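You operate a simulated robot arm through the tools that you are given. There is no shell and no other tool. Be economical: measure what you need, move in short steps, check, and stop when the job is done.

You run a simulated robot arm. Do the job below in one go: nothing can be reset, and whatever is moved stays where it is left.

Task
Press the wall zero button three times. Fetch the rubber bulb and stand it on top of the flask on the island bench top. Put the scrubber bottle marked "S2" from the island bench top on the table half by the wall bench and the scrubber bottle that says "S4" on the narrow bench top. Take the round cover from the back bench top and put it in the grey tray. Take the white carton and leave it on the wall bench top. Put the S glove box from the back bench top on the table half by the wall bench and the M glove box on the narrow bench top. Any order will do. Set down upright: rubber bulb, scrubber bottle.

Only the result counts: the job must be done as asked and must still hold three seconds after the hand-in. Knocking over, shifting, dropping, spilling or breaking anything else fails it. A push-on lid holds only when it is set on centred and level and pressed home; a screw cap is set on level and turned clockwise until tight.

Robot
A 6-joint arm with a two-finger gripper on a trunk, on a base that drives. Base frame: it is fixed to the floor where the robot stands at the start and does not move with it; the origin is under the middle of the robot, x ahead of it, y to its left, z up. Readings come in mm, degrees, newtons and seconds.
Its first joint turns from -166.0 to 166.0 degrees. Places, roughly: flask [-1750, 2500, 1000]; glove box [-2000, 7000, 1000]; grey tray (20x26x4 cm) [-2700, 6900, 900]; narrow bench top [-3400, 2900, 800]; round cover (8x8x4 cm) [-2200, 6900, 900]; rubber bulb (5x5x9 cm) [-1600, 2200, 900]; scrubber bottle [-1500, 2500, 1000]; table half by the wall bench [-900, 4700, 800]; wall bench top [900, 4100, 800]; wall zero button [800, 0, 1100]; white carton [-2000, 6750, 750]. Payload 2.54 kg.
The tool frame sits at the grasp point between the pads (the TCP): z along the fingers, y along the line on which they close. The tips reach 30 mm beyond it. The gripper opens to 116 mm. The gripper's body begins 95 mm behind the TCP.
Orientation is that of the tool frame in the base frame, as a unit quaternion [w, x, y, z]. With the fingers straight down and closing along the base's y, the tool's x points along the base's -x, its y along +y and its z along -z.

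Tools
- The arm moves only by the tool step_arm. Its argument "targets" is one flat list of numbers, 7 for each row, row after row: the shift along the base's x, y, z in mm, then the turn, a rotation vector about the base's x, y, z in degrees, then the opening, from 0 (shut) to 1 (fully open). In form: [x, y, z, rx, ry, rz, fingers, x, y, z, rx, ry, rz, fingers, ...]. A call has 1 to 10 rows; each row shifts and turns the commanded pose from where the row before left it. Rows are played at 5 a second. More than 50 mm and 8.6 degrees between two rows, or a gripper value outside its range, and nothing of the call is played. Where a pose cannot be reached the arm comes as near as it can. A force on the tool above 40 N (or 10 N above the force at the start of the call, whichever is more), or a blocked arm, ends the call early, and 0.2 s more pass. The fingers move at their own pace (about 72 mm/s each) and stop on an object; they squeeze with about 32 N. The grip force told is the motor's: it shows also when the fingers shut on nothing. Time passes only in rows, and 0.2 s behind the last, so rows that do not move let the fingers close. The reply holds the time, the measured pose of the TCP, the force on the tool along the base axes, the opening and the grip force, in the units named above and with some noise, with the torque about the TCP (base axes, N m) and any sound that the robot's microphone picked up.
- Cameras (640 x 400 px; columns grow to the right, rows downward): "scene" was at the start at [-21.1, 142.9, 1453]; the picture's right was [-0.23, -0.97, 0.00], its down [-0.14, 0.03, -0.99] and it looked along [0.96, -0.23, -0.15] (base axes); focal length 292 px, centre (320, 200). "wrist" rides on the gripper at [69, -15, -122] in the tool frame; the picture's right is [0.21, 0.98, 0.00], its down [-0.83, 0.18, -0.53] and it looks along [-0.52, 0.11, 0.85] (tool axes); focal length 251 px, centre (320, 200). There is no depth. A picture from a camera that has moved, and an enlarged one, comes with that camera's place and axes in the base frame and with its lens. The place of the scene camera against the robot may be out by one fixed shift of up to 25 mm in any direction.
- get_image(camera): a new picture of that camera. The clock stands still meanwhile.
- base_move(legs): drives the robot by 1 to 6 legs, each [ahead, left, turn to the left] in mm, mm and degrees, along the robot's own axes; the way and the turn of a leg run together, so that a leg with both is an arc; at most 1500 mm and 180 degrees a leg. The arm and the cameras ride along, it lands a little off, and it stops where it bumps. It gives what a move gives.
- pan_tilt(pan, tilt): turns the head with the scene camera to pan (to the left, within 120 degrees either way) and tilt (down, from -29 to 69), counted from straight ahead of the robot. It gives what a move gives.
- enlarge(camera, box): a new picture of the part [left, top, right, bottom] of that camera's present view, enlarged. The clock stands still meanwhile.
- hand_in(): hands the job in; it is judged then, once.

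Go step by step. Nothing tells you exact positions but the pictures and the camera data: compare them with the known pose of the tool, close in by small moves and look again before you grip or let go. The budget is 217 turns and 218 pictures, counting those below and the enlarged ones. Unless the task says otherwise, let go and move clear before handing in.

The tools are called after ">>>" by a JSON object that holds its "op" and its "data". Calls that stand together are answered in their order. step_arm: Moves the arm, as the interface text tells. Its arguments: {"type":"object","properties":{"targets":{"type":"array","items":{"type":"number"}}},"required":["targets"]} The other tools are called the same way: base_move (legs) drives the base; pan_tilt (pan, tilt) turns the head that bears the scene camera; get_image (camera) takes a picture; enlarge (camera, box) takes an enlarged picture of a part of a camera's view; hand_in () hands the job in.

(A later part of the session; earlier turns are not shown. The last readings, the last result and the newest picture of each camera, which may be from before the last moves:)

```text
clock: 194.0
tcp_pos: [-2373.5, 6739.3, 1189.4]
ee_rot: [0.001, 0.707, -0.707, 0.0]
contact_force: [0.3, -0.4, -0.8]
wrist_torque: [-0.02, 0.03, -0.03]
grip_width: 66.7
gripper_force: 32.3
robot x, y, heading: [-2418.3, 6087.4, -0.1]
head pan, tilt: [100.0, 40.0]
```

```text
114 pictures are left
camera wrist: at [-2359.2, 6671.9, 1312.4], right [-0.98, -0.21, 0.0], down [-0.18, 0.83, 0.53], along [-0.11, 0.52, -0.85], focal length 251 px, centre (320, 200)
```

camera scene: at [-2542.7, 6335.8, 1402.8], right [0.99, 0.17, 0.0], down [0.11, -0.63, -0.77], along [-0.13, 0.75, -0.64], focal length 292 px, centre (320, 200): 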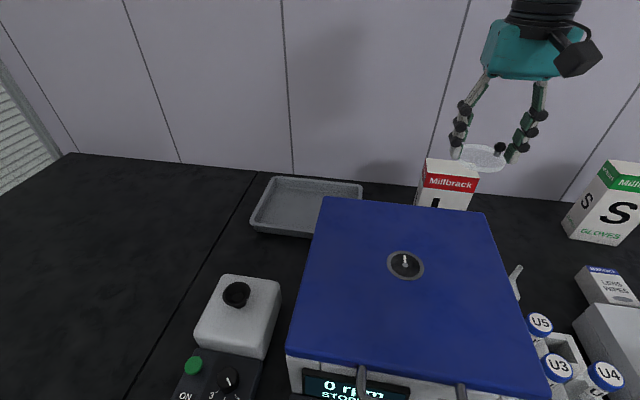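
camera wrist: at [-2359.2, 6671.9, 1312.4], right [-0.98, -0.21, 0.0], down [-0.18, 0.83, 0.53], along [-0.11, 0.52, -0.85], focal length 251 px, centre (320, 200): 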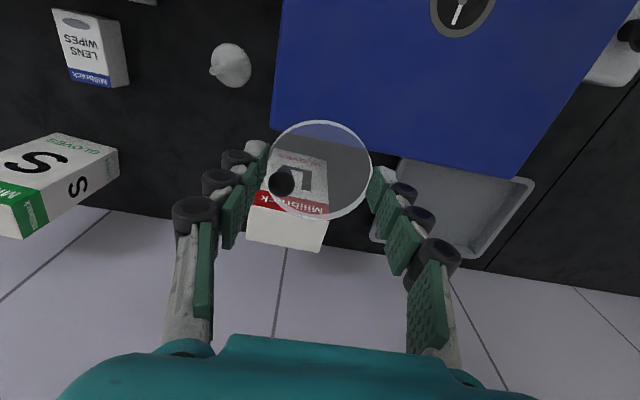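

The tray spans x -2807..-2546, y 6810..7010. I'll take the cover over its front-right part, clear of the centrifuge.

>>> {"op": "step_arm", "data": {"targets": [-44, 0, 0, 0, 0, 0, 0.4, -44, 0, 0, 0, 0, 0, 0.4, -44, 0, 0, 0, 0, 0, 0.4, -44, 0, 0, 0, 0, 0, 0.4, -44, 0, 0, 0, 0, 0, 0.4, -45, 0, 0, 0, 0, 0, 0.4, 0, 30, -35, 0, 0, 0, 0.4, 0, 30, -35, 0, 0, 0, 0.4]}}

>>> {"op": "step_arm", "data": {"targets": [0, 25, -40, 0, 0, 0, 0.4, 0, 15, -40, 0, 0, 0, 0.4, 0, 0, 0, 0, 0, 0, 0.4]}}

>>> {"op": "get_image", "data": {"camera": "wrist"}}

>>> {"op": "get_image", "data": {"camera": "scene"}}

```text
clock: 195.8
tcp_pos: [-2623.7, 6752.6, 1123.4]
ee_rot: [0.0, -0.707, 0.707, 0.0]
contact_force: [0.7, -0.6, -1.3]
wrist_torque: [-0.04, 0.02, -0.04]
grip_width: 66.8
gripper_force: 31.8
out of reach, approached as far as the arm can: row 5, 6, 7, 8
robot x, y, heading: [-2417.7, 6089.6, -0.4]
head pan, tilt: [100.0, 40.0]
```

```text
clock: 196.6
tcp_pos: [-2624.8, 6791.0, 1044.2]
ee_rot: [0.0, 0.707, -0.707, 0.0]
contact_force: [-0.7, 0.0, -0.4]
wrist_torque: [-0.01, 0.0, -0.03]
grip_width: 66.7
gripper_force: 32.1
robot x, y, heading: [-2415.5, 6082.6, -0.2]
head pan, tilt: [100.0, 40.0]
```

```text
113 pictures are left
camera wrist: at [-2609.2, 6724.1, 1166.4], right [-0.98, -0.21, 0.0], down [-0.18, 0.83, 0.53], along [-0.11, 0.52, -0.85], focal length 251 px, centre (320, 200)
```

wrist: 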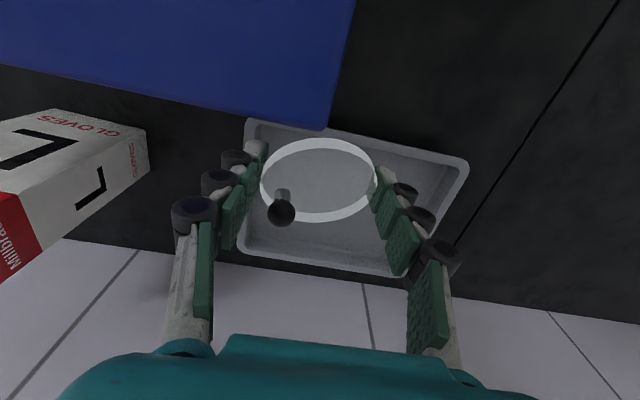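

```text
112 pictures are left
camera scene: at [-2542.8, 6335.8, 1402.9], right [0.99, 0.17, 0.0], down [0.11, -0.63, -0.77], along [-0.13, 0.75, -0.64], focal length 292 px, centre (320, 200)
```

scene: 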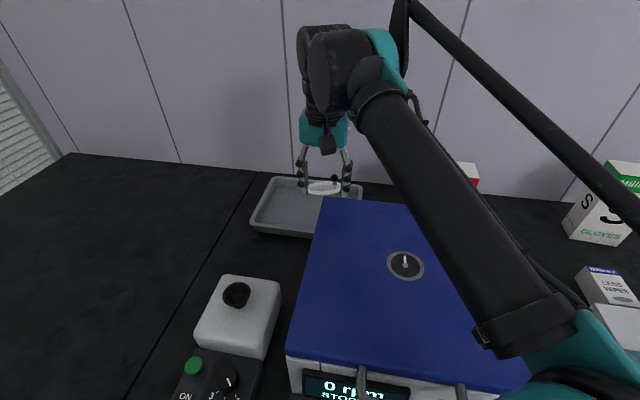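

The cover has tipped a little in the grip but is still held. I'll continue down and forward into the tray.

>>> {"op": "step_arm", "data": {"targets": [-10, 20, -40, 0, 0, 0, 0.4, -8, 20, -35, 0, 0, 0, 0.4, 0, 20, -15, 0, 0, 0, 0.4, 0, 20, -15, 0, 0, 0, 0.4, 0, 10, -10, 0, 0, 0, 0.4, 0, 0, 0, 0, 0, 0, 0.4]}}

>>> {"op": "get_image", "data": {"camera": "wrist"}}

>>> {"op": "enlarge", "data": {"camera": "scene", "box": [240, 110, 400, 250]}}

```text
clock: 198.0
tcp_pos: [-2631.0, 6839.7, 949.3]
ee_rot: [0.0, 0.708, -0.707, 0.0]
contact_force: [-0.2, 0.1, -0.8]
wrist_torque: [0.01, 0.0, 0.01]
grip_width: 67.1
gripper_force: 32.1
out of reach, approached as far as the arm can: row 2, 3, 4, 5
robot x, y, heading: [-2416.3, 6086.6, -0.2]
head pan, tilt: [100.0, 40.0]
```

```text
111 pictures are left
camera wrist: at [-2615.9, 6773.3, 1071.4], right [-0.98, -0.21, 0.0], down [-0.18, 0.83, 0.53], along [-0.11, 0.52, -0.85], focal length 251 px, centre (320, 200)
```

wrist: 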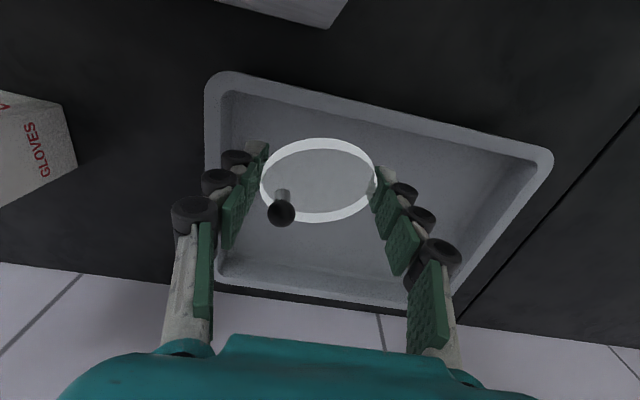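

```text
2.86 times, centred on (320, 180) of scene
camera zoom: at [-2542.8, 6335.8, 1402.9], right [0.99, 0.17, 0.0], down [0.11, -0.63, -0.77], along [-0.13, 0.75, -0.64], focal length 834 px, centre (320, 257)
```

zoom: 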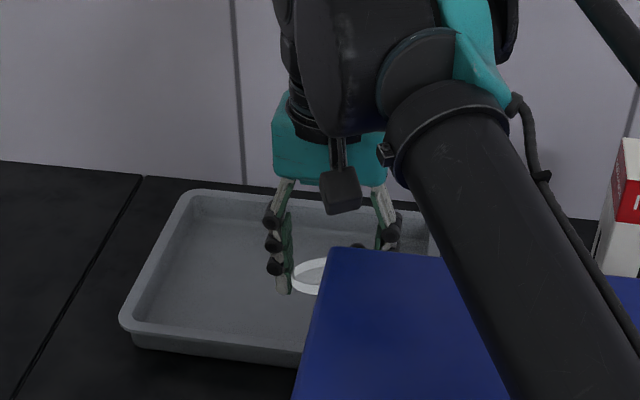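

I'm at the reach limit. Tilting the tool 16° forward gains reach and also levels the tipped cover, so I'll do that and then advance.

>>> {"op": "step_arm", "data": {"targets": [0, 0, 0, 8, 0, 0, 0.4, 0, 0, 0, 8, 0, 0, 0.4, 0, 15, 0, 2, 0, 0, 0.4, 0, 15, -5, 0, 0, 0, 0.4, 0, 15, -5, 0, 0, 0, 0.4, 0, 0, 0, 0, 0, 0, 0.4]}}

>>> {"op": "get_image", "data": {"camera": "wrist"}}

```text
clock: 198.6
tcp_pos: [-2631.2, 6840.6, 952.8]
ee_rot: [0.093, -0.7, 0.702, 0.094]
contact_force: [-0.9, 0.8, 4.2]
wrist_torque: [-0.49, -0.15, -0.12]
grip_width: 67.0
gripper_force: 31.7
robot x, y, heading: [-2412.9, 6088.7, -0.0]
head pan, tilt: [100.0, 40.0]
stopped in row 3: the force on the tool passed its limit at 67 N (the readings are from after the stop); the commanded pose is now the measured one
```

```text
109 pictures are left
camera wrist: at [-2615.8, 6743.9, 1051.2], right [-0.98, -0.2, -0.05], down [-0.18, 0.66, 0.73], along [-0.11, 0.73, -0.68], focal length 251 px, centre (320, 200)
```

wrist: 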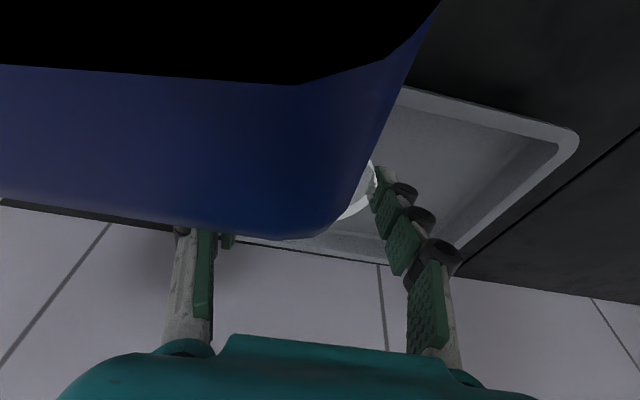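

The wrist camera touched the back of the centrifuge, so I'll reverse the tilt and rise.

>>> {"op": "step_arm", "data": {"targets": [0, 2, 2, -4, 0, 0, 0.4, 0, 2, 4, -8, 0, 0, 0.4, 0, 0, 4, -4, 0, 0, 0.4, 0, 0, 0, 0, 0, 0, 0.4]}}

>>> {"op": "get_image", "data": {"camera": "scene"}}

>>> {"op": "get_image", "data": {"camera": "wrist"}}

```text
clock: 199.6
tcp_pos: [-2625.1, 6830.4, 957.9]
ee_rot: [-0.006, -0.707, 0.707, -0.005]
contact_force: [0.5, 0.2, -0.5]
wrist_torque: [0.03, -0.01, -0.02]
grip_width: 67.0
gripper_force: 31.8
out of reach, approached as far as the arm can: row 3
robot x, y, heading: [-2417.2, 6086.6, -0.2]
head pan, tilt: [100.0, 40.0]
```

```text
108 pictures are left
camera scene: at [-2542.9, 6336.0, 1402.9], right [0.99, 0.17, 0.0], down [0.11, -0.63, -0.77], along [-0.13, 0.75, -0.64], focal length 292 px, centre (320, 200)
```

scene: 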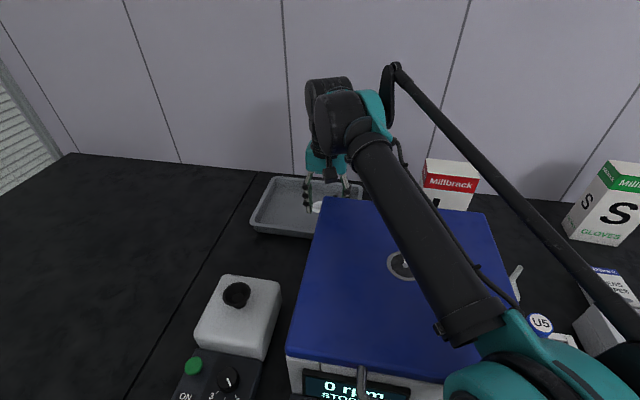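

```text
107 pictures are left
camera wrist: at [-2609.9, 6766.3, 1080.2], right [-0.98, -0.21, 0.0], down [-0.18, 0.83, 0.52], along [-0.11, 0.51, -0.85], focal length 251 px, centre (320, 200)
```

wrist: 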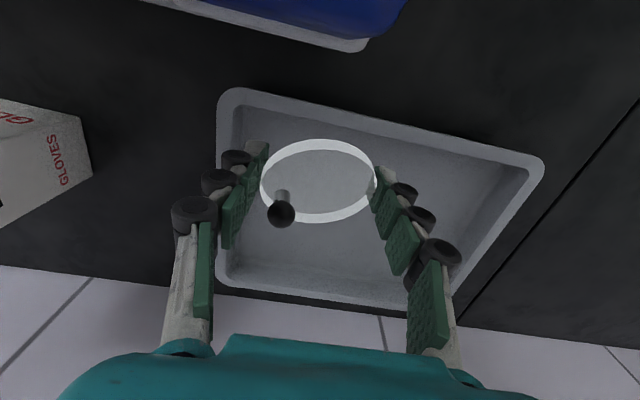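

The centrifuge looks unmoved. I'll turn the gripper 15° to match the arm's direction, which should restore reach, then advance before descending.

>>> {"op": "step_arm", "data": {"targets": [0, 0, 0, 0, 0, 8, 0.4, 0, 0, 0, 0, 0, 8, 0.4, 0, 10, 0, 0, 0, 0, 0.4, 0, 10, 0, 0, 0, 0, 0.4, 0, 10, 0, 0, 0, 0, 0.4, 0, 10, 0, 0, 0, 0, 0.4, 0, 0, 0, 0, 0, 0, 0.4]}}

>>> {"op": "get_image", "data": {"camera": "wrist"}}

>>> {"op": "enlarge", "data": {"camera": "scene", "box": [240, 110, 400, 250]}}

```text
clock: 201.2
tcp_pos: [-2611.2, 6845.5, 948.4]
ee_rot: [0.005, 0.798, -0.602, 0.005]
contact_force: [-1.0, 0.3, -0.7]
wrist_torque: [0.03, 0.03, -0.04]
grip_width: 67.4
gripper_force: 31.9
out of reach, approached as far as the arm can: row 3, 4, 5, 6
robot x, y, heading: [-2416.9, 6090.0, -0.2]
head pan, tilt: [100.0, 40.0]
```

```text
106 pictures are left
camera wrist: at [-2578.0, 6787.0, 1071.5], right [-0.88, -0.47, 0.0], down [-0.4, 0.75, 0.52], along [-0.25, 0.46, -0.85], focal length 251 px, centre (320, 200)
```

wrist: 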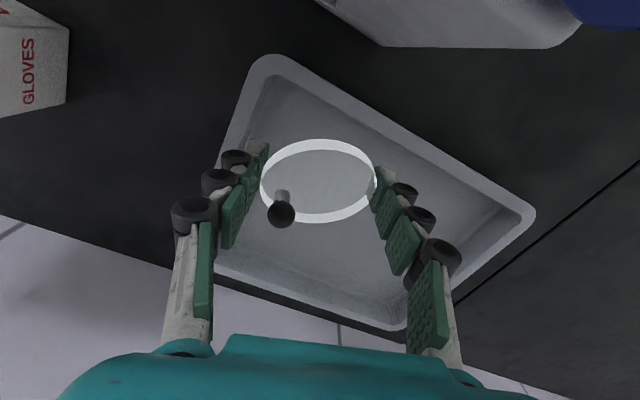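

```text
2.86 times, centred on (320, 180) of scene
camera zoom: at [-2542.9, 6336.0, 1402.9], right [0.99, 0.17, 0.0], down [0.11, -0.63, -0.77], along [-0.13, 0.75, -0.64], focal length 834 px, centre (320, 257)
```

zoom: 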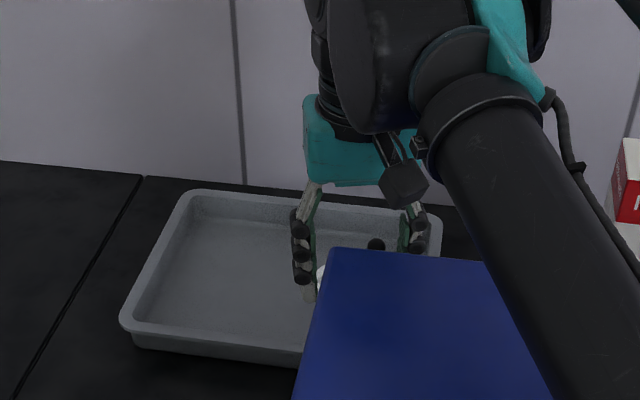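

Reach still stops me here, so I'll nudge the base 20 mm towards the bench instead.

>>> {"op": "base_move", "data": {"legs": [[0, 20, 0]]}}

>>> {"op": "step_arm", "data": {"targets": [0, 5, -12, 0, 0, 0, 0.4, 0, 8, -12, 0, 0, 0, 0.4, 0, 0, 0, 0, 0, 0, 0.4]}}

>>> {"op": "get_image", "data": {"camera": "wrist"}}

```text
clock: 202.2
tcp_pos: [-2611.4, 6863.4, 948.3]
ee_rot: [0.005, 0.798, -0.602, 0.006]
contact_force: [0.1, 0.7, -0.7]
wrist_torque: [-0.02, 0.01, -0.05]
grip_width: 66.9
gripper_force: 32.3
robot x, y, heading: [-2418.6, 6103.8, 0.0]
head pan, tilt: [100.0, 40.0]
stopped in leg 1: the robot was blocked; the commanded pose is now the measured one
```

```text
clock: 203.0
tcp_pos: [-2608.6, 6865.4, 959.0]
ee_rot: [0.004, 0.798, -0.603, 0.006]
contact_force: [2.3, -14.5, -15.4]
wrist_torque: [1.6, 0.33, 0.0]
grip_width: 67.1
gripper_force: 31.7
out of reach, approached as far as the arm can: row 2
robot x, y, heading: [-2415.2, 6103.9, 0.3]
head pan, tilt: [100.0, 40.0]
```

```text
104 pictures are left
camera wrist: at [-2575.7, 6806.7, 1083.1], right [-0.88, -0.47, 0.0], down [-0.4, 0.75, 0.52], along [-0.25, 0.46, -0.85], focal length 251 px, centre (320, 200)
```

wrist: 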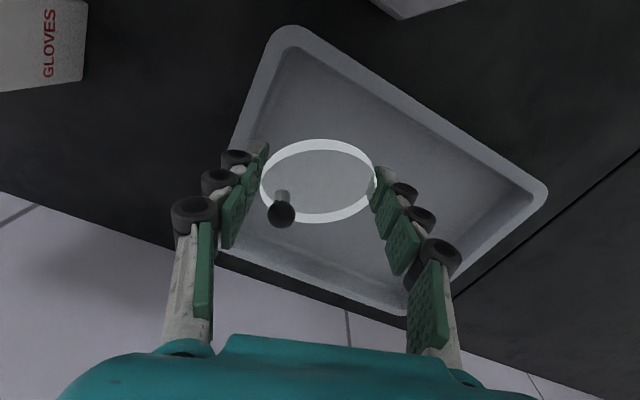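

The base is now against the bench. The force reading is odd, so I'll hold still and re-read before going on.

>>> {"op": "step_arm", "data": {"targets": [0, 0, 0, 0, 0, 0, 0.4, 0, 0, 0, 0, 0, 0, 0.4]}}

>>> {"op": "get_image", "data": {"camera": "scene"}}

```text
clock: 203.6
tcp_pos: [-2608.9, 6864.1, 960.3]
ee_rot: [0.004, 0.798, -0.602, 0.006]
contact_force: [3.1, -13.9, -16.1]
wrist_torque: [1.64, 0.3, -0.03]
grip_width: 67.0
gripper_force: 32.0
robot x, y, heading: [-2412.8, 6101.7, -0.0]
head pan, tilt: [100.0, 40.0]
```

```text
103 pictures are left
camera scene: at [-2546.3, 6355.0, 1402.5], right [0.98, 0.17, 0.0], down [0.11, -0.63, -0.77], along [-0.13, 0.75, -0.64], focal length 292 px, centre (320, 200)
```

scene: 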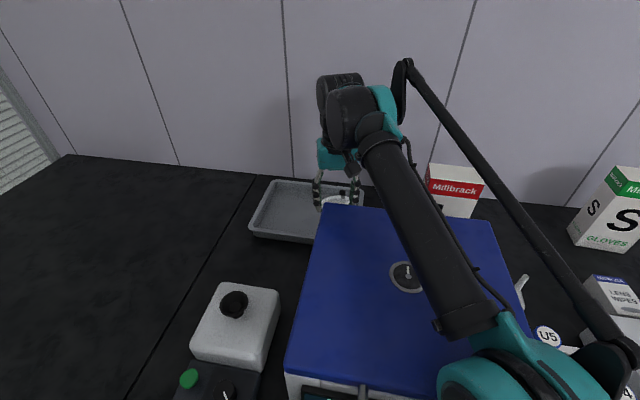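

The elbow is resting on the centrifuge lid, so I'll rise and back off. Then I'll turn the gripper 180° to put its camera on the far side and tilt forward, which keeps the elbow higher.

>>> {"op": "step_arm", "data": {"targets": [0, -2, 25, 0, 0, 0, 0.4, 0, -10, 40, 0, 0, 0, 0.4, 0, -20, 40, 0, 0, 0, 0.4, 0, -25, 40, 0, 0, 0, 0.4, 0, -20, 20, 0, 0, 0, 0.4, 0, 0, 0, 0, 0, 0, 0.4]}}

>>> {"op": "base_move", "data": {"legs": [[0, -12, 0]]}}

>>> {"op": "get_image", "data": {"camera": "scene"}}

```text
clock: 205.0
tcp_pos: [-2601.1, 6787.8, 1097.2]
ee_rot: [0.004, 0.797, -0.604, 0.006]
contact_force: [6.9, -12.6, -30.6]
wrist_torque: [1.41, 0.78, 0.0]
grip_width: 67.0
gripper_force: 31.9
out of reach, approached as far as the arm can: row 1, 2
robot x, y, heading: [-2420.1, 6104.3, -0.1]
head pan, tilt: [100.0, 40.0]
```

```text
clock: 205.7
tcp_pos: [-2606.9, 6785.3, 1096.6]
ee_rot: [0.005, 0.799, -0.601, 0.007]
contact_force: [-2.5, 1.6, 0.8]
wrist_torque: [-0.18, -0.23, 0.0]
grip_width: 67.1
gripper_force: 32.1
robot x, y, heading: [-2414.1, 6104.1, 0.5]
head pan, tilt: [100.0, 40.0]
```

```text
102 pictures are left
camera scene: at [-2545.6, 6354.3, 1402.6], right [0.98, 0.18, 0.0], down [0.12, -0.63, -0.77], along [-0.14, 0.75, -0.64], focal length 292 px, centre (320, 200)
```

scene: 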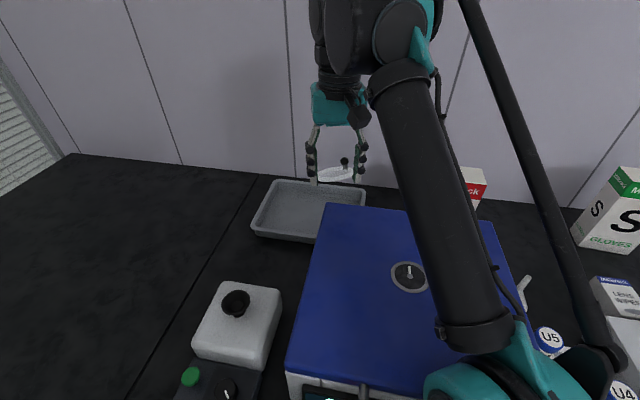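

The base doesn't seem to have moved. I'll try moving it right a bit more to be free of the bench.

>>> {"op": "base_move", "data": {"legs": [[0, -25, 0]]}}

>>> {"op": "pan_tilt", "data": {"pan": 90, "tilt": 69}}

>>> {"op": "get_image", "data": {"camera": "scene"}}

```text
clock: 206.5
tcp_pos: [-2604.6, 6759.3, 1097.3]
ee_rot: [0.005, 0.8, -0.6, 0.006]
contact_force: [-0.9, 0.3, -0.6]
wrist_torque: [0.02, -0.01, -0.02]
grip_width: 67.1
gripper_force: 31.4
robot x, y, heading: [-2420.1, 6082.1, 0.6]
head pan, tilt: [100.0, 40.0]
```

```text
clock: 207.5
tcp_pos: [-2604.6, 6761.0, 1098.6]
ee_rot: [0.004, 0.801, -0.599, 0.005]
contact_force: [-0.1, 0.0, 0.0]
wrist_torque: [-0.01, -0.01, 0.0]
grip_width: 66.9
gripper_force: 31.9
robot x, y, heading: [-2420.0, 6082.1, 0.5]
head pan, tilt: [90.0, 68.8]
```

```text
101 pictures are left
camera scene: at [-2528.7, 6301.0, 1366.8], right [1.0, 0.01, 0.0], down [0.01, -0.93, -0.36], along [0.0, 0.36, -0.93], focal length 292 px, centre (320, 200)
```

scene: 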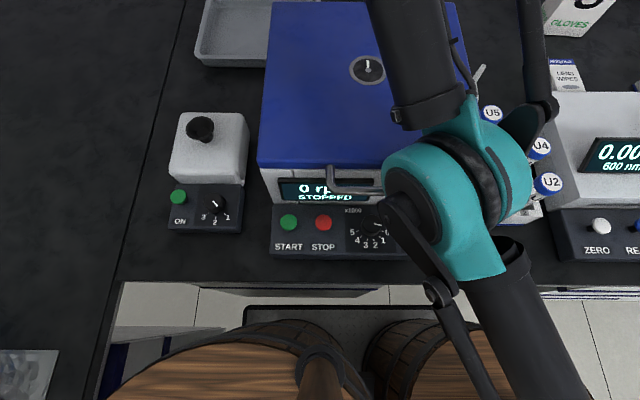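

Clear now. I'll rotate the gripper by 164° at height so that its camera is on the wall side.

>>> {"op": "step_arm", "data": {"targets": [0, -10, 30, 0, 0, 8.2, 0.4, 0, 0, 20, 0, 0, 8.2, 0.4, 0, 0, 0, 0, 0, 8.2, 0.4, 0, 0, 0, 0, 0, 8.2, 0.4, 0, 0, 0, 0, 0, 8.2, 0.4, 0, 0, 0, 0, 0, 8.2, 0.4, 0, 0, 0, 0, 0, 8.2, 0.4, 0, 0, 0, 0, 0, 8.2, 0.4, 0, 0, 0, 0, 0, 8.2, 0.4, 0, 0, 0, 0, 0, 8.2, 0.4]}}

>>> {"op": "step_arm", "data": {"targets": [0, 0, 0, 0, 0, 8.2, 0.4, 0, 0, 0, 0, 0, 8.2, 0.4, 0, 0, 0, 0, 0, 8.2, 0.4, 0, 0, 0, 0, 0, 8.2, 0.4, 0, 0, 0, 0, 0, 8.2, 0.4, 0, 0, 0, 0, 0, 8.2, 0.4, 0, 0, 0, 0, 0, 8.2, 0.4, 0, 0, 0, 0, 0, 8.2, 0.4, 0, 0, 0, 0, 0, 8.2, 0.4, 0, 0, 0, 0, 0, 8.2, 0.4]}}

>>> {"op": "get_image", "data": {"camera": "wrist"}}

```text
clock: 209.7
tcp_pos: [-2593.7, 6727.2, 1133.7]
ee_rot: [0.0, 0.997, 0.074, 0.007]
contact_force: [0.2, 0.0, 0.4]
wrist_torque: [0.02, 0.01, 0.02]
grip_width: 67.0
gripper_force: 32.0
out of reach, approached as far as the arm can: row 2
robot x, y, heading: [-2418.5, 6082.0, 0.3]
head pan, tilt: [90.0, 68.8]
```

```text
clock: 211.9
tcp_pos: [-2593.2, 6729.2, 1131.8]
ee_rot: [-0.005, 0.705, 0.709, 0.005]
contact_force: [-0.5, -0.5, -0.4]
wrist_torque: [0.0, -0.02, 0.03]
grip_width: 66.8
gripper_force: 32.2
robot x, y, heading: [-2417.7, 6083.4, 1.0]
head pan, tilt: [90.0, 68.8]
```

```text
100 pictures are left
camera wrist: at [-2608.9, 6798.2, 1255.1], right [0.98, 0.22, 0.0], down [0.19, -0.83, 0.52], along [0.12, -0.51, -0.85], focal length 251 px, centre (320, 200)
```

wrist: 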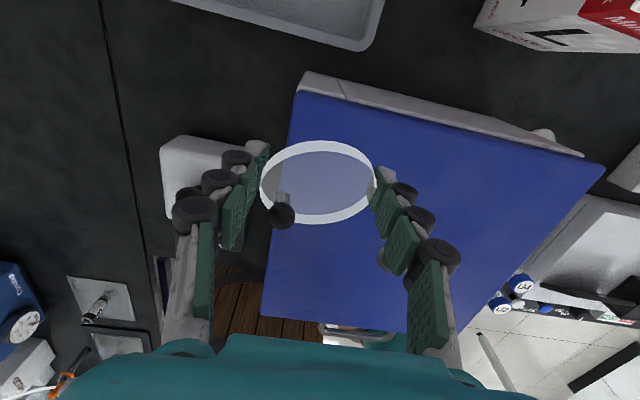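

The arm's axis sits ahead of the base centre, which explains the shorter reach here. With the camera now on the wall side I can tilt 18° forward and advance over the tray.

>>> {"op": "step_arm", "data": {"targets": [0, 0, 0, 8, 0, 0, 0.4, 0, 0, 0, 8, 0, 0, 0.4, 0, 0, 0, 2, 0, 0, 0.4, -5, 40, -5, 0, 0, 0, 0.4, -5, 40, -15, 0, 0, 0, 0.4, -5, 40, -25, 0, 0, 0, 0.4, -5, 18, -30, 0, 0, 0, 0.4, 0, 0, 0, 0, 0, 0, 0.4]}}

>>> {"op": "get_image", "data": {"camera": "wrist"}}

>>> {"op": "pan_tilt", "data": {"pan": 100, "tilt": 40}}

>>> {"op": "get_image", "data": {"camera": "scene"}}

```text
clock: 213.7
tcp_pos: [-2614.0, 6866.8, 1058.3]
ee_rot: [-0.116, 0.696, 0.699, 0.116]
contact_force: [-0.5, 0.4, 0.5]
wrist_torque: [0.01, 0.03, 0.0]
grip_width: 66.8
gripper_force: 31.9
robot x, y, heading: [-2414.2, 6079.8, 0.2]
head pan, tilt: [90.0, 68.8]
```

```text
99 pictures are left
camera wrist: at [-2628.9, 6895.0, 1196.2], right [0.98, 0.21, 0.07], down [0.18, -0.95, 0.24], along [0.12, -0.22, -0.97], focal length 251 px, centre (320, 200)
```

wrist: 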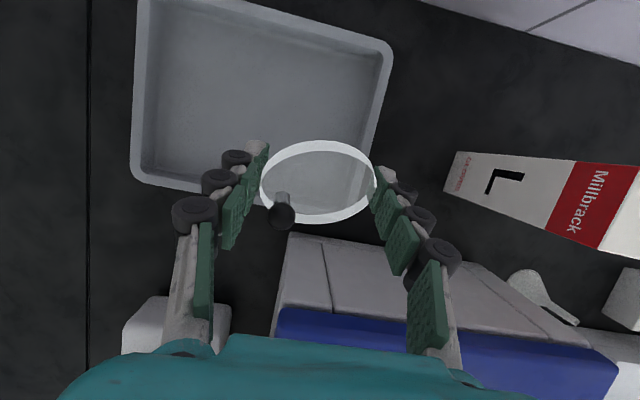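

```text
clock: 214.6
tcp_pos: [-2612.2, 6867.0, 1059.0]
ee_rot: [-0.115, 0.696, 0.699, 0.116]
contact_force: [0.4, -0.5, -0.5]
wrist_torque: [0.0, 0.01, 0.0]
grip_width: 66.9
gripper_force: 31.7
robot x, y, heading: [-2417.8, 6078.1, 0.6]
head pan, tilt: [100.0, 40.0]
```

```text
98 pictures are left
camera scene: at [-2543.7, 6328.6, 1402.8], right [0.98, 0.18, 0.0], down [0.12, -0.63, -0.77], along [-0.14, 0.75, -0.64], focal length 292 px, centre (320, 200)
```

scene: 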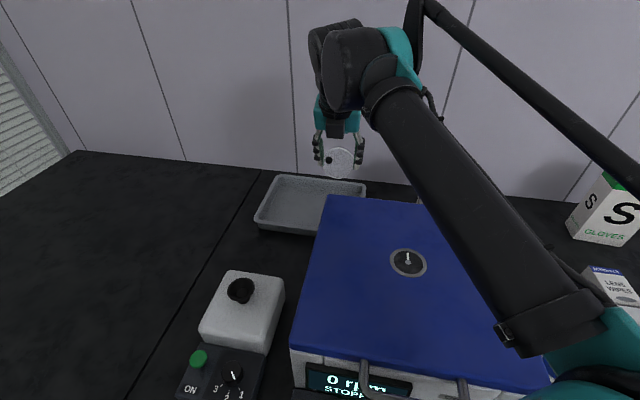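

Good reach this way. I'll lower the cover into the tray.

>>> {"op": "step_arm", "data": {"targets": [-12, 5, -40, 0, 0, 0, 0.4, -12, 5, -40, 0, 0, 0, 0.4, -10, 5, -35, 0, 0, 0, 0.4, 0, 0, -10, 0, 0, 0, 0.4, 0, 0, 0, 0, 0, 0, 0.4]}}

>>> {"op": "get_image", "data": {"camera": "wrist"}}

>>> {"op": "get_image", "data": {"camera": "scene"}}

```text
clock: 215.8
tcp_pos: [-2646.5, 6881.7, 929.5]
ee_rot: [-0.116, 0.696, 0.699, 0.114]
contact_force: [0.3, -0.3, -0.6]
wrist_torque: [0.01, 0.0, -0.01]
grip_width: 66.7
gripper_force: 31.9
robot x, y, heading: [-2415.2, 6080.7, 0.2]
head pan, tilt: [100.0, 40.0]
```

```text
97 pictures are left
camera wrist: at [-2662.2, 6910.4, 1068.0], right [0.98, 0.21, 0.07], down [0.18, -0.95, 0.24], along [0.12, -0.22, -0.97], focal length 251 px, centre (320, 200)
```

wrist: 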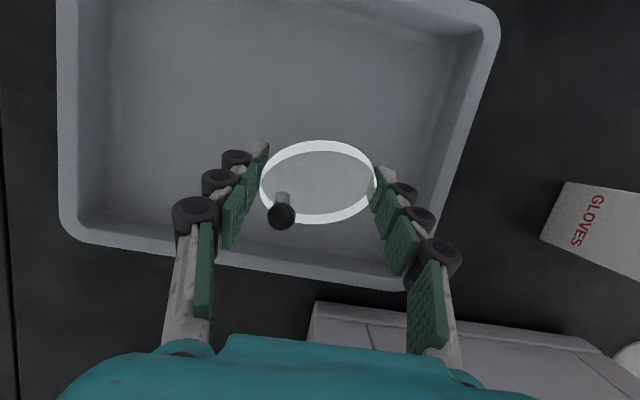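

```text
96 pictures are left
camera scene: at [-2543.7, 6328.6, 1402.9], right [0.98, 0.18, 0.0], down [0.12, -0.63, -0.77], along [-0.14, 0.75, -0.64], focal length 292 px, centre (320, 200)
```

scene: 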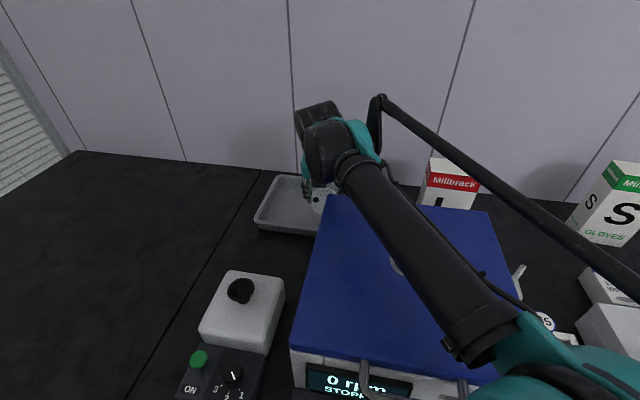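

The cover is above the tray floor, inside its walls. I'll lower until it touches.

>>> {"op": "step_arm", "data": {"targets": [0, 3, -10, 0, 0, 0, 0.4, 0, 3, -8, 0, 0, 0, 0.4, 0, 0, -6, 0, 0, 0, 0.4, 0, 0, 0, 0, 0, 0, 0.4]}}

>>> {"op": "get_image", "data": {"camera": "wrist"}}

```text
clock: 216.8
tcp_pos: [-2647.0, 6888.3, 907.9]
ee_rot: [-0.115, 0.696, 0.7, 0.116]
contact_force: [-0.6, -0.4, -0.5]
wrist_torque: [0.0, 0.0, 0.01]
grip_width: 66.7
gripper_force: 32.2
robot x, y, heading: [-2411.6, 6080.4, 0.5]
head pan, tilt: [100.0, 40.0]
```

```text
95 pictures are left
camera wrist: at [-2662.4, 6916.3, 1045.9], right [0.98, 0.21, 0.07], down [0.18, -0.95, 0.24], along [0.12, -0.22, -0.97], focal length 251 px, centre (320, 200)
```

wrist: 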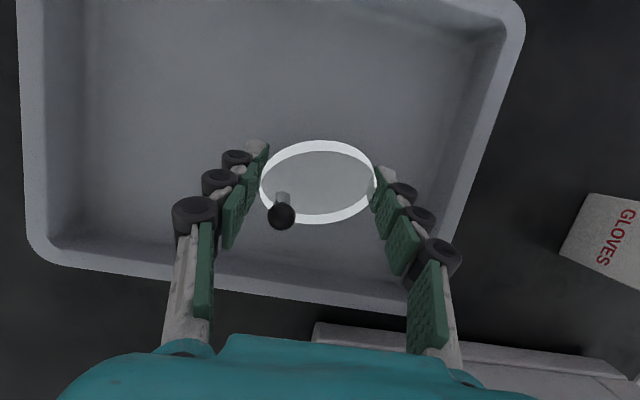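

>>> {"op": "step_arm", "data": {"targets": [0, 0, -5, 0, 0, 0, 0.4, 0, 0, -5, 0, 0, 0, 0.4, 0, 0, -5, 0, 0, 0, 0.4, 0, 0, 0, 0, 0, 0, 0.4]}}

>>> {"op": "get_image", "data": {"camera": "wrist"}}

```text
clock: 217.8
tcp_pos: [-2647.6, 6887.6, 894.2]
ee_rot: [-0.115, 0.696, 0.699, 0.116]
contact_force: [0.2, 2.1, 14.9]
wrist_torque: [-0.28, -0.03, 0.01]
grip_width: 66.9
gripper_force: 32.7
robot x, y, heading: [-2417.2, 6080.3, 0.7]
head pan, tilt: [100.0, 40.0]
```

```text
94 pictures are left
camera wrist: at [-2662.6, 6915.9, 1031.6], right [0.98, 0.21, 0.07], down [0.18, -0.95, 0.24], along [0.12, -0.22, -0.97], focal length 251 px, centre (320, 200)
```

wrist: 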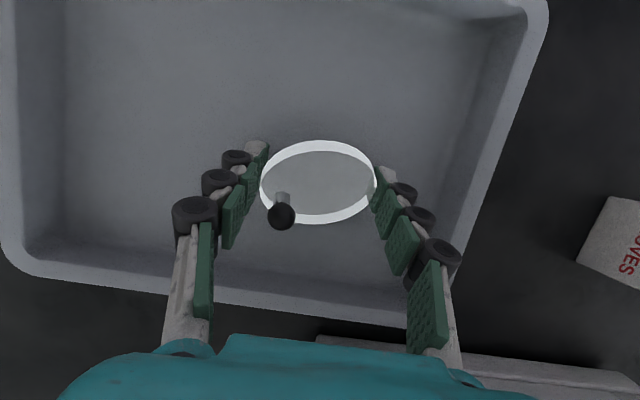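

It touches the tray floor (15 N). I'll release it.

>>> {"op": "step_arm", "data": {"targets": [0, 0, 0, 0, 0, 0, 0.62, 0, 0, 0, 0, 0, 0, 0.7, 0, 0, 0, 0, 0, 0, 0.75, 0, 0, 0, 0, 0, 0, 0.75]}}

>>> {"op": "get_image", "data": {"camera": "wrist"}}

```text
clock: 218.8
tcp_pos: [-2646.5, 6887.7, 893.4]
ee_rot: [-0.115, 0.696, 0.699, 0.116]
contact_force: [0.9, 0.6, -1.0]
wrist_torque: [0.01, 0.0, -0.04]
grip_width: 86.8
gripper_force: 0.0
robot x, y, heading: [-2417.5, 6081.1, 0.7]
head pan, tilt: [100.0, 40.0]
```

```text
93 pictures are left
camera wrist: at [-2662.7, 6916.2, 1030.7], right [0.98, 0.21, 0.07], down [0.18, -0.95, 0.24], along [0.12, -0.22, -0.97], focal length 251 px, centre (320, 200)
```

wrist: 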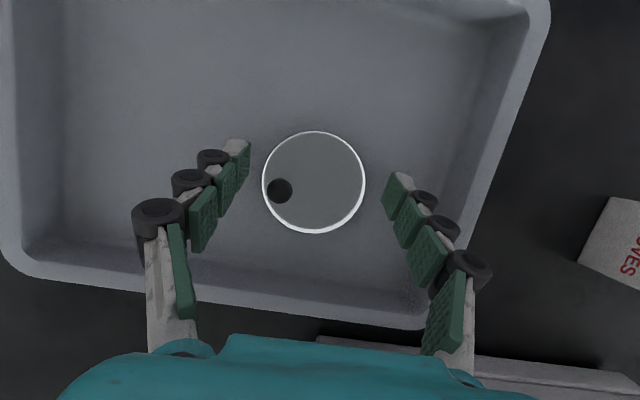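

The cover lies flat in the tray. I'll withdraw upwards and straighten the tool.

>>> {"op": "step_arm", "data": {"targets": [0, -4, 38, 0, 0, 0, 0.75, 0, -4, 40, 0, 0, 0, 0.75, 0, -6, 40, 0, 0, 0, 0.75, 0, -25, 38, 0, 0, 0, 0.75, 0, -40, 25, 0, 0, 0, 0.75, 0, -40, 20, -6, 0, 0, 0.75, 0, -40, 10, -6, 0, 0, 0.6, 0, -40, 10, -6, 0, 0, 0.4, 0, -40, 0, 0, 0, -8, 0.2, 10, -40, 0, 0, 0, -8, 0.2]}}

>>> {"op": "step_arm", "data": {"targets": [20, -30, 10, 0, 0, -8.2, 0.2, 20, -30, 10, 0, 0, -8.2, 0.2, 20, -20, 0, 0, 0, -8.2, 0.2, 20, -10, 0, 0, 0, -8.2, 0.2, 20, -10, 0, 0, 0, -8.2, 0.2, 20, 0, 0, 0, 0, -8.2, 0.2, 20, 0, 0, 0, 0, -8.2, 0.2, 20, 0, 0, 0, 0, -8.2, 0.2, 20, 0, 0, 0, 0, -8.2, 0.2, 20, 0, 0, 0, 0, -8.2, 0.2]}}

>>> {"op": "get_image", "data": {"camera": "scene"}}

```text
clock: 221.0
tcp_pos: [-2638.0, 6611.1, 1111.9]
ee_rot: [-0.004, 0.798, 0.603, 0.005]
contact_force: [-0.4, 0.4, -0.4]
wrist_torque: [-0.04, 0.0, -0.02]
grip_width: 23.1
gripper_force: 0.0
robot x, y, heading: [-2414.0, 6082.6, 0.7]
head pan, tilt: [100.0, 40.0]
```

```text
clock: 223.2
tcp_pos: [-2440.1, 6509.6, 1134.3]
ee_rot: [0.0, 0.998, -0.069, 0.007]
contact_force: [0.1, -0.5, -0.1]
wrist_torque: [-0.02, -0.02, -0.01]
grip_width: 23.4
gripper_force: 0.1
robot x, y, heading: [-2414.7, 6081.9, 0.3]
head pan, tilt: [100.0, 40.0]
```

```text
92 pictures are left
camera scene: at [-2543.8, 6328.5, 1402.9], right [0.98, 0.18, 0.0], down [0.12, -0.63, -0.77], along [-0.14, 0.75, -0.64], focal length 292 px, centre (320, 200)
```

scene: 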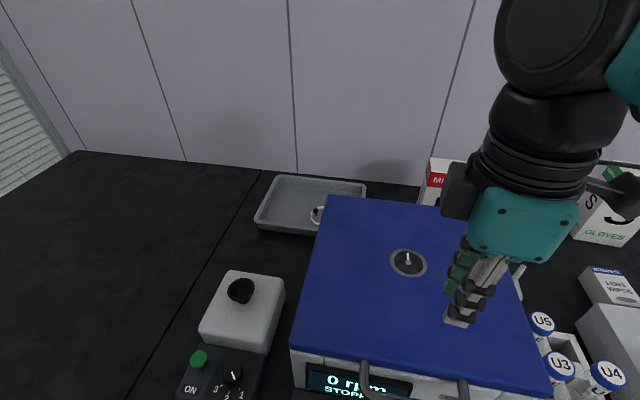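

I'll raise the arm and drive east along the bench to the carton.

>>> {"op": "step_arm", "data": {"targets": [0, 0, 45, 0, 0, -8, 0.5, 0, 0, 25, 0, 0, -8, 0.8, 0, 0, 0, 0, 0, -8, 0.9, 0, 0, 0, 0, 0, -8, 0.9, 0, 0, 0, 0, 0, -8, 0.9, 0, 0, 0, 0, 0, -8, 0.9, 0, 0, 0, 0, 0, -8, 0.9, 0, 0, 0, 0, 0, -8, 0.9, 0, 0, 0, 0, 0, -8, 0.9, 0, 0, 0, 0, 0, -8, 0.9]}}

>>> {"op": "base_move", "data": {"legs": [[335, 0, 0]]}}

>>> {"op": "get_image", "data": {"camera": "wrist"}}

```text
clock: 225.4
tcp_pos: [-2436.9, 6508.4, 1204.6]
ee_rot: [0.004, 0.72, -0.694, 0.005]
contact_force: [0.8, -0.5, 0.1]
wrist_torque: [0.01, 0.02, -0.01]
grip_width: 104.5
gripper_force: 0.0
robot x, y, heading: [-2417.2, 6081.0, 0.6]
head pan, tilt: [100.0, 40.0]
```

```text
clock: 227.6
tcp_pos: [-2106.7, 6511.3, 1205.2]
ee_rot: [0.006, 0.722, -0.692, 0.005]
contact_force: [0.2, -0.3, 0.5]
wrist_torque: [-0.02, 0.0, -0.02]
grip_width: 104.4
gripper_force: 0.0
robot x, y, heading: [-2086.7, 6083.3, 0.5]
head pan, tilt: [100.0, 40.0]
```

```text
91 pictures are left
camera wrist: at [-2089.4, 6446.6, 1327.4], right [-0.97, -0.26, 0.0], down [-0.22, 0.82, 0.52], along [-0.14, 0.5, -0.85], focal length 251 px, centre (320, 200)
```

wrist: 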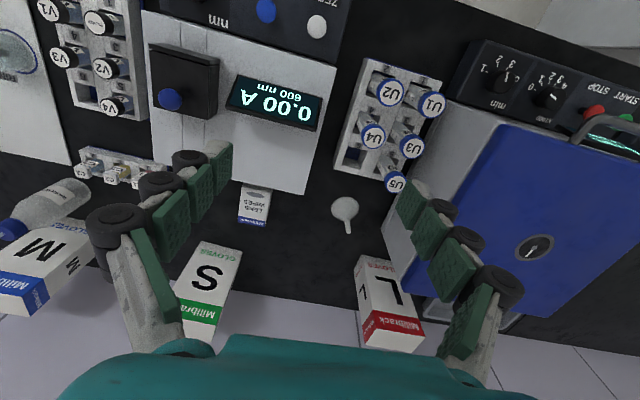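

The carton is at about (-2034, 6756), roughly 58 mm wide, with its top at z≈897. I'll move over it.

>>> {"op": "step_arm", "data": {"targets": [12, 41, -12, 0, 0, 0, 0.9, 12, 41, -12, 0, 0, 0, 0.9, 12, 41, -12, 0, 0, 0, 0.9, 12, 41, -12, 0, 0, 0, 0.9, 12, 41, -12, 0, 0, 0, 0.9, 12, 41, -12, 0, 0, 0, 0.9, 0, 0, -45, 0, 0, 0, 0.9, 0, 0, -45, 0, 0, 0, 0.9, 0, 0, 0, 0, 0, 0, 0.9]}}

>>> {"op": "get_image", "data": {"camera": "wrist"}}

```text
clock: 229.6
tcp_pos: [-2034.6, 6758.4, 1041.9]
ee_rot: [0.005, 0.722, -0.692, 0.004]
contact_force: [-0.1, -1.0, 0.2]
wrist_torque: [0.01, -0.04, -0.01]
grip_width: 104.6
gripper_force: 0.1
robot x, y, heading: [-2088.8, 6082.2, 0.5]
head pan, tilt: [100.0, 40.0]
```

```text
90 pictures are left
camera wrist: at [-2015.8, 6692.9, 1165.3], right [-0.97, -0.26, 0.0], down [-0.22, 0.82, 0.52], along [-0.14, 0.5, -0.85], focal length 251 px, centre (320, 200)
```

wrist: 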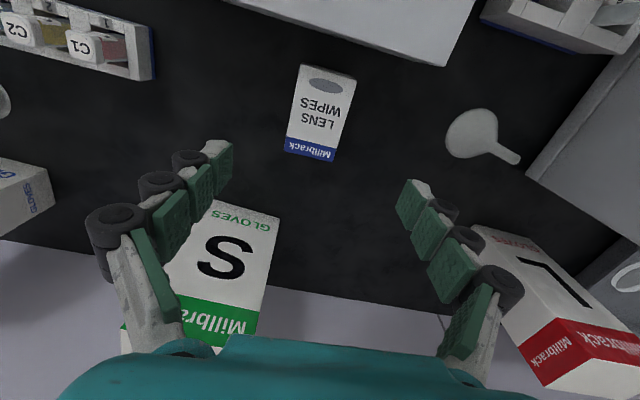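

Aligned, with the carton's long axis along y. I'll descend and grip.

>>> {"op": "step_arm", "data": {"targets": [2, -4, -40, 0, 0, 0, 0.9, 0, -4, -40, 0, 0, 0, 0.9, 0, 0, -40, 0, 0, 0, 0.9, 0, 0, -35, 0, 0, 0, 0.9, 0, 0, 0, 0, 0, 0, 0.6, 0, 0, 0, 0, 0, 0, 0.4, 0, 0, 0, 0, 0, 0, 0.3, 0, 0, 0, 0, 0, 0, 0.3]}}

>>> {"op": "step_arm", "data": {"targets": [0, 0, 20, 0, 0, 0, 0.3, 0, 0, 40, 0, 0, 0, 0.3, 0, 0, 40, 0, 0, 0, 0.3]}}

>>> {"op": "get_image", "data": {"camera": "wrist"}}

```text
clock: 231.4
tcp_pos: [-2032.4, 6747.0, 887.7]
ee_rot: [0.005, 0.722, -0.692, 0.004]
contact_force: [0.5, 0.2, 0.8]
wrist_torque: [0.02, -0.02, -0.02]
grip_width: 57.3
gripper_force: 32.0
robot x, y, heading: [-2083.0, 6083.8, 0.7]
head pan, tilt: [100.0, 40.0]
```

```text
clock: 232.2
tcp_pos: [-2032.8, 6750.6, 987.9]
ee_rot: [0.004, 0.722, -0.692, 0.006]
contact_force: [-0.1, 0.1, -1.2]
wrist_torque: [-0.03, 0.01, 0.01]
grip_width: 57.3
gripper_force: 31.6
robot x, y, heading: [-2084.4, 6084.3, 0.7]
head pan, tilt: [100.0, 40.0]
```

```text
89 pictures are left
camera wrist: at [-2014.6, 6686.1, 1110.7], right [-0.97, -0.26, 0.0], down [-0.22, 0.82, 0.52], along [-0.14, 0.5, -0.85], focal length 251 px, centre (320, 200)
```

wrist: 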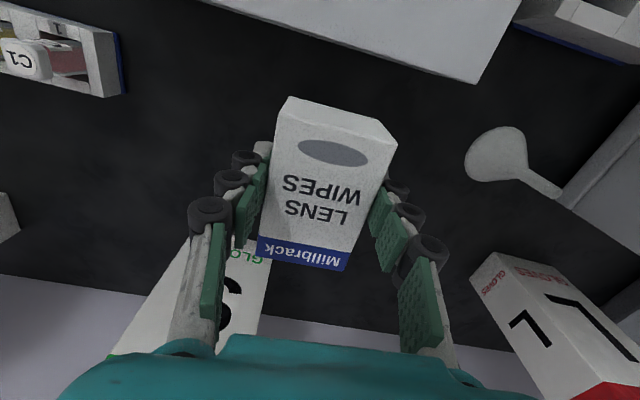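

The carton is held. I'll lift, swing the arm to the front and drive round the table towards the wall bench.

>>> {"op": "step_arm", "data": {"targets": [0, -15, 42, 0, 0, 0, 0.3, 0, -20, 42, 0, 0, 0, 0.3, 0, -25, 42, 0, 0, 0, 0.3, 0, -25, 42, 0, 0, 0, 0.3, 0, -30, 30, 0, 0, 0, 0.3, 5, -47, 0, 0, 0, 0, 0.3, 5, -45, 0, 0, 0, 0, 0.3, 30, -38, 0, 0, 0, -4, 0.3, 36, -33, 0, 0, 0, -6, 0.3, 38, -31, 0, 0, 0, -6, 0.3]}}

>>> {"op": "step_arm", "data": {"targets": [38, -30, 0, 0, 0, -8, 0.3, 36, -33, 0, 0, 0, -8, 0.3, 33, -36, 0, 0, 0, -8, 0.3, 29, -39, 0, 0, 0, -8, 0.3, 24, -42, 0, 0, 0, -8, 0.3, 19, -45, 0, 0, 0, -8, 0.3, 14, -46, 0, 0, 0, -8, 0.3, 8, -48, 0, 0, 0, -8, 0.3]}}

>>> {"op": "base_move", "data": {"legs": [[0, -380, 0], [1500, 0, 0], [500, 0, 0], [0, -1450, 0]]}}

>>> {"op": "pan_tilt", "data": {"pan": 0, "tilt": 25}}

>>> {"op": "get_image", "data": {"camera": "scene"}}

```text
clock: 234.4
tcp_pos: [-1922.6, 6441.0, 1184.7]
ee_rot: [-0.005, -0.617, 0.787, -0.004]
contact_force: [0.7, 0.2, -0.4]
wrist_torque: [-0.07, -0.05, -0.02]
grip_width: 57.0
gripper_force: 32.2
robot x, y, heading: [-2087.1, 6086.9, 0.5]
head pan, tilt: [100.0, 40.0]
```

```text
clock: 236.2
tcp_pos: [-1717.4, 6121.8, 1188.0]
ee_rot: [-0.007, -0.108, 0.994, -0.001]
contact_force: [0.9, 0.4, -0.4]
wrist_torque: [0.01, 0.03, 0.0]
grip_width: 56.9
gripper_force: 31.7
robot x, y, heading: [-2087.4, 6083.4, 0.8]
head pan, tilt: [100.0, 40.0]
```

```text
clock: 254.9
tcp_pos: [363.8, 4397.1, 1188.1]
ee_rot: [-0.007, -0.124, 0.992, -0.001]
contact_force: [0.0, -0.2, -0.7]
wrist_torque: [-0.03, 0.01, 0.01]
grip_width: 56.5
gripper_force: 31.9
robot x, y, heading: [2.6, 4350.1, 2.6]
head pan, tilt: [100.0, 40.0]
```

```text
clock: 256.6
tcp_pos: [365.3, 4398.2, 1187.8]
ee_rot: [-0.006, -0.124, 0.992, -0.001]
contact_force: [0.6, -0.6, -1.2]
wrist_torque: [-0.01, 0.01, 0.01]
grip_width: 56.9
gripper_force: 31.5
robot x, y, heading: [-0.4, 4343.6, 2.6]
head pan, tilt: [0.0, 25.0]
```

```text
88 pictures are left
camera scene: at [-26.9, 4512.0, 1426.2], right [0.05, -1.0, 0.0], down [-0.42, -0.02, -0.91], along [0.91, 0.04, -0.42], focal length 292 px, centre (320, 200)
```

scene: 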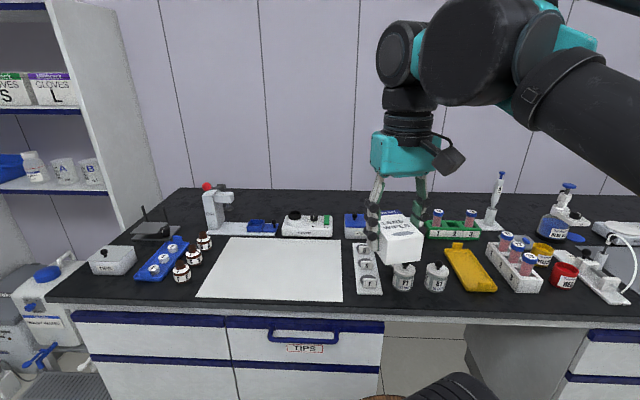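

The wall bench is busy here, so I'll look for a bare spot to the right and from the wrist.

>>> {"op": "pan_tilt", "data": {"pan": -35, "tilt": 25}}

>>> {"op": "get_image", "data": {"camera": "scene"}}

>>> {"op": "get_image", "data": {"camera": "wrist"}}

```text
clock: 257.7
tcp_pos: [363.6, 4398.3, 1188.3]
ee_rot: [-0.007, -0.125, 0.992, -0.001]
contact_force: [-0.7, -1.3, 0.5]
wrist_torque: [0.0, -0.06, -0.01]
grip_width: 57.0
gripper_force: 32.3
robot x, y, heading: [-1.0, 4347.3, 2.7]
head pan, tilt: [-35.0, 25.0]
```

```text
87 pictures are left
camera scene: at [-41.2, 4458.5, 1426.2], right [-0.54, -0.84, 0.0], down [-0.36, 0.23, -0.91], along [0.77, -0.49, -0.42], focal length 292 px, centre (320, 200)
```

scene: 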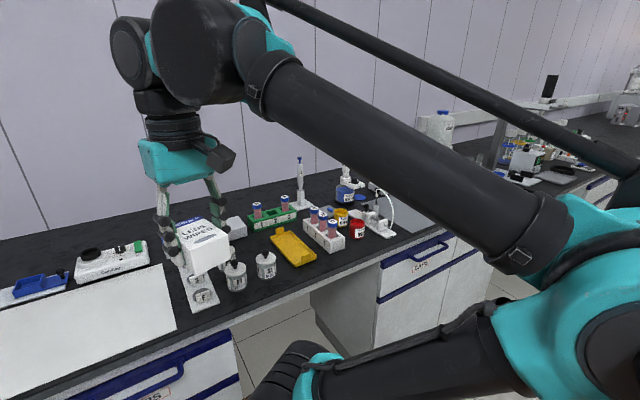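

```text
86 pictures are left
camera wrist: at [302.5, 4368.8, 1311.1], right [-0.45, 0.89, 0.0], down [0.76, 0.38, 0.52], along [0.47, 0.24, -0.85], focal length 251 px, centre (320, 200)
```

wrist: 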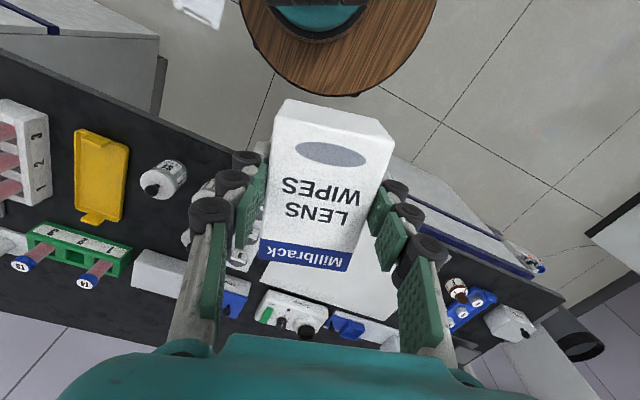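

There's a bare patch at about (810, 4190) between the vial, the yellow tray and the white block. I'll line up with it and go over it.

>>> {"op": "base_move", "data": {"legs": [[0, -150, -2.6]]}}

>>> {"op": "step_arm", "data": {"targets": [44, -8, -15, 0, 0, -4, 0.3, 46, -8, -15, 0, 0, -4, 0.3, 46, -8, -15, 0, 0, -2, 0.3, 46, -6, -15, 0, 0, 0, 0.3, 46, -5, -15, 0, 0, 0, 0.3, 46, -5, -15, 0, 0, 0, 0.3, 46, 0, -15, 0, 0, 0, 0.3, 46, 0, -15, 0, 0, 0, 0.3, 0, 0, 0, 0, 0, 0, 0.3]}}

>>> {"op": "get_image", "data": {"camera": "wrist"}}

```text
clock: 259.0
tcp_pos: [370.1, 4229.7, 1188.0]
ee_rot: [-0.007, -0.098, 0.995, 0.0]
contact_force: [0.3, 0.2, 0.6]
wrist_torque: [0.03, 0.0, -0.03]
grip_width: 56.7
gripper_force: 31.6
robot x, y, heading: [0.2, 4197.4, -0.4]
head pan, tilt: [-35.0, 25.0]
```

```text
clock: 261.0
tcp_pos: [735.4, 4189.5, 1071.8]
ee_rot: [-0.007, -0.01, 1.0, 0.0]
contact_force: [-0.5, 0.6, -0.6]
wrist_torque: [0.0, -0.02, 0.02]
grip_width: 56.7
gripper_force: 31.9
robot x, y, heading: [2.7, 4200.0, -0.4]
head pan, tilt: [-35.0, 25.0]
```

```text
85 pictures are left
camera wrist: at [669.1, 4175.5, 1194.0], right [-0.24, 0.97, 0.0], down [0.83, 0.2, 0.52], along [0.51, 0.13, -0.85], focal length 251 px, centre (320, 200)
```

wrist: 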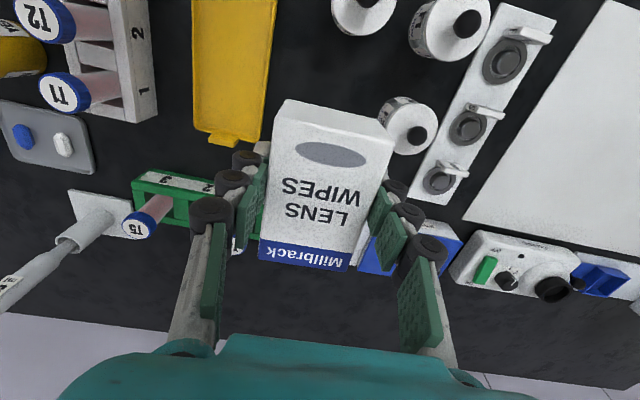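

The bare area spans about x 660..890, y 4135..4270. I'll place the carton at about (780, 4203).

>>> {"op": "step_arm", "data": {"targets": [22, 6, -35, 0, 0, 0, 0.3, 22, 7, -40, 0, 0, 0, 0.3, 0, 0, -40, 0, 0, 0, 0.3, 0, 0, -40, 0, 0, 0, 0.3, 0, 0, -15, 0, 0, 0, 0.3, 0, 0, -6, 0, 0, 0, 0.3, 0, 0, -5, 0, 0, 0, 0.3]}}

>>> {"op": "get_image", "data": {"camera": "wrist"}}

```text
clock: 262.6
tcp_pos: [779.4, 4204.4, 885.8]
ee_rot: [-0.006, -0.012, 1.0, 0.0]
contact_force: [6.1, 2.4, 28.5]
wrist_torque: [0.15, -0.14, 0.01]
grip_width: 57.0
gripper_force: 32.3
robot x, y, heading: [4.4, 4199.7, -0.5]
head pan, tilt: [-35.0, 25.0]
```

```text
84 pictures are left
camera wrist: at [712.7, 4189.7, 1008.3], right [-0.24, 0.97, 0.0], down [0.83, 0.2, 0.52], along [0.51, 0.13, -0.85], focal length 251 px, centre (320, 200)
```

wrist: 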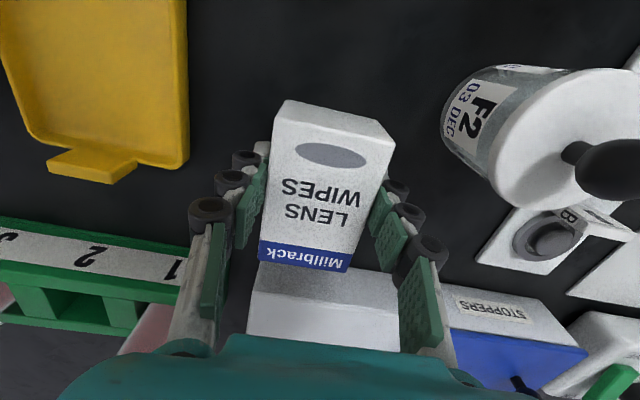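

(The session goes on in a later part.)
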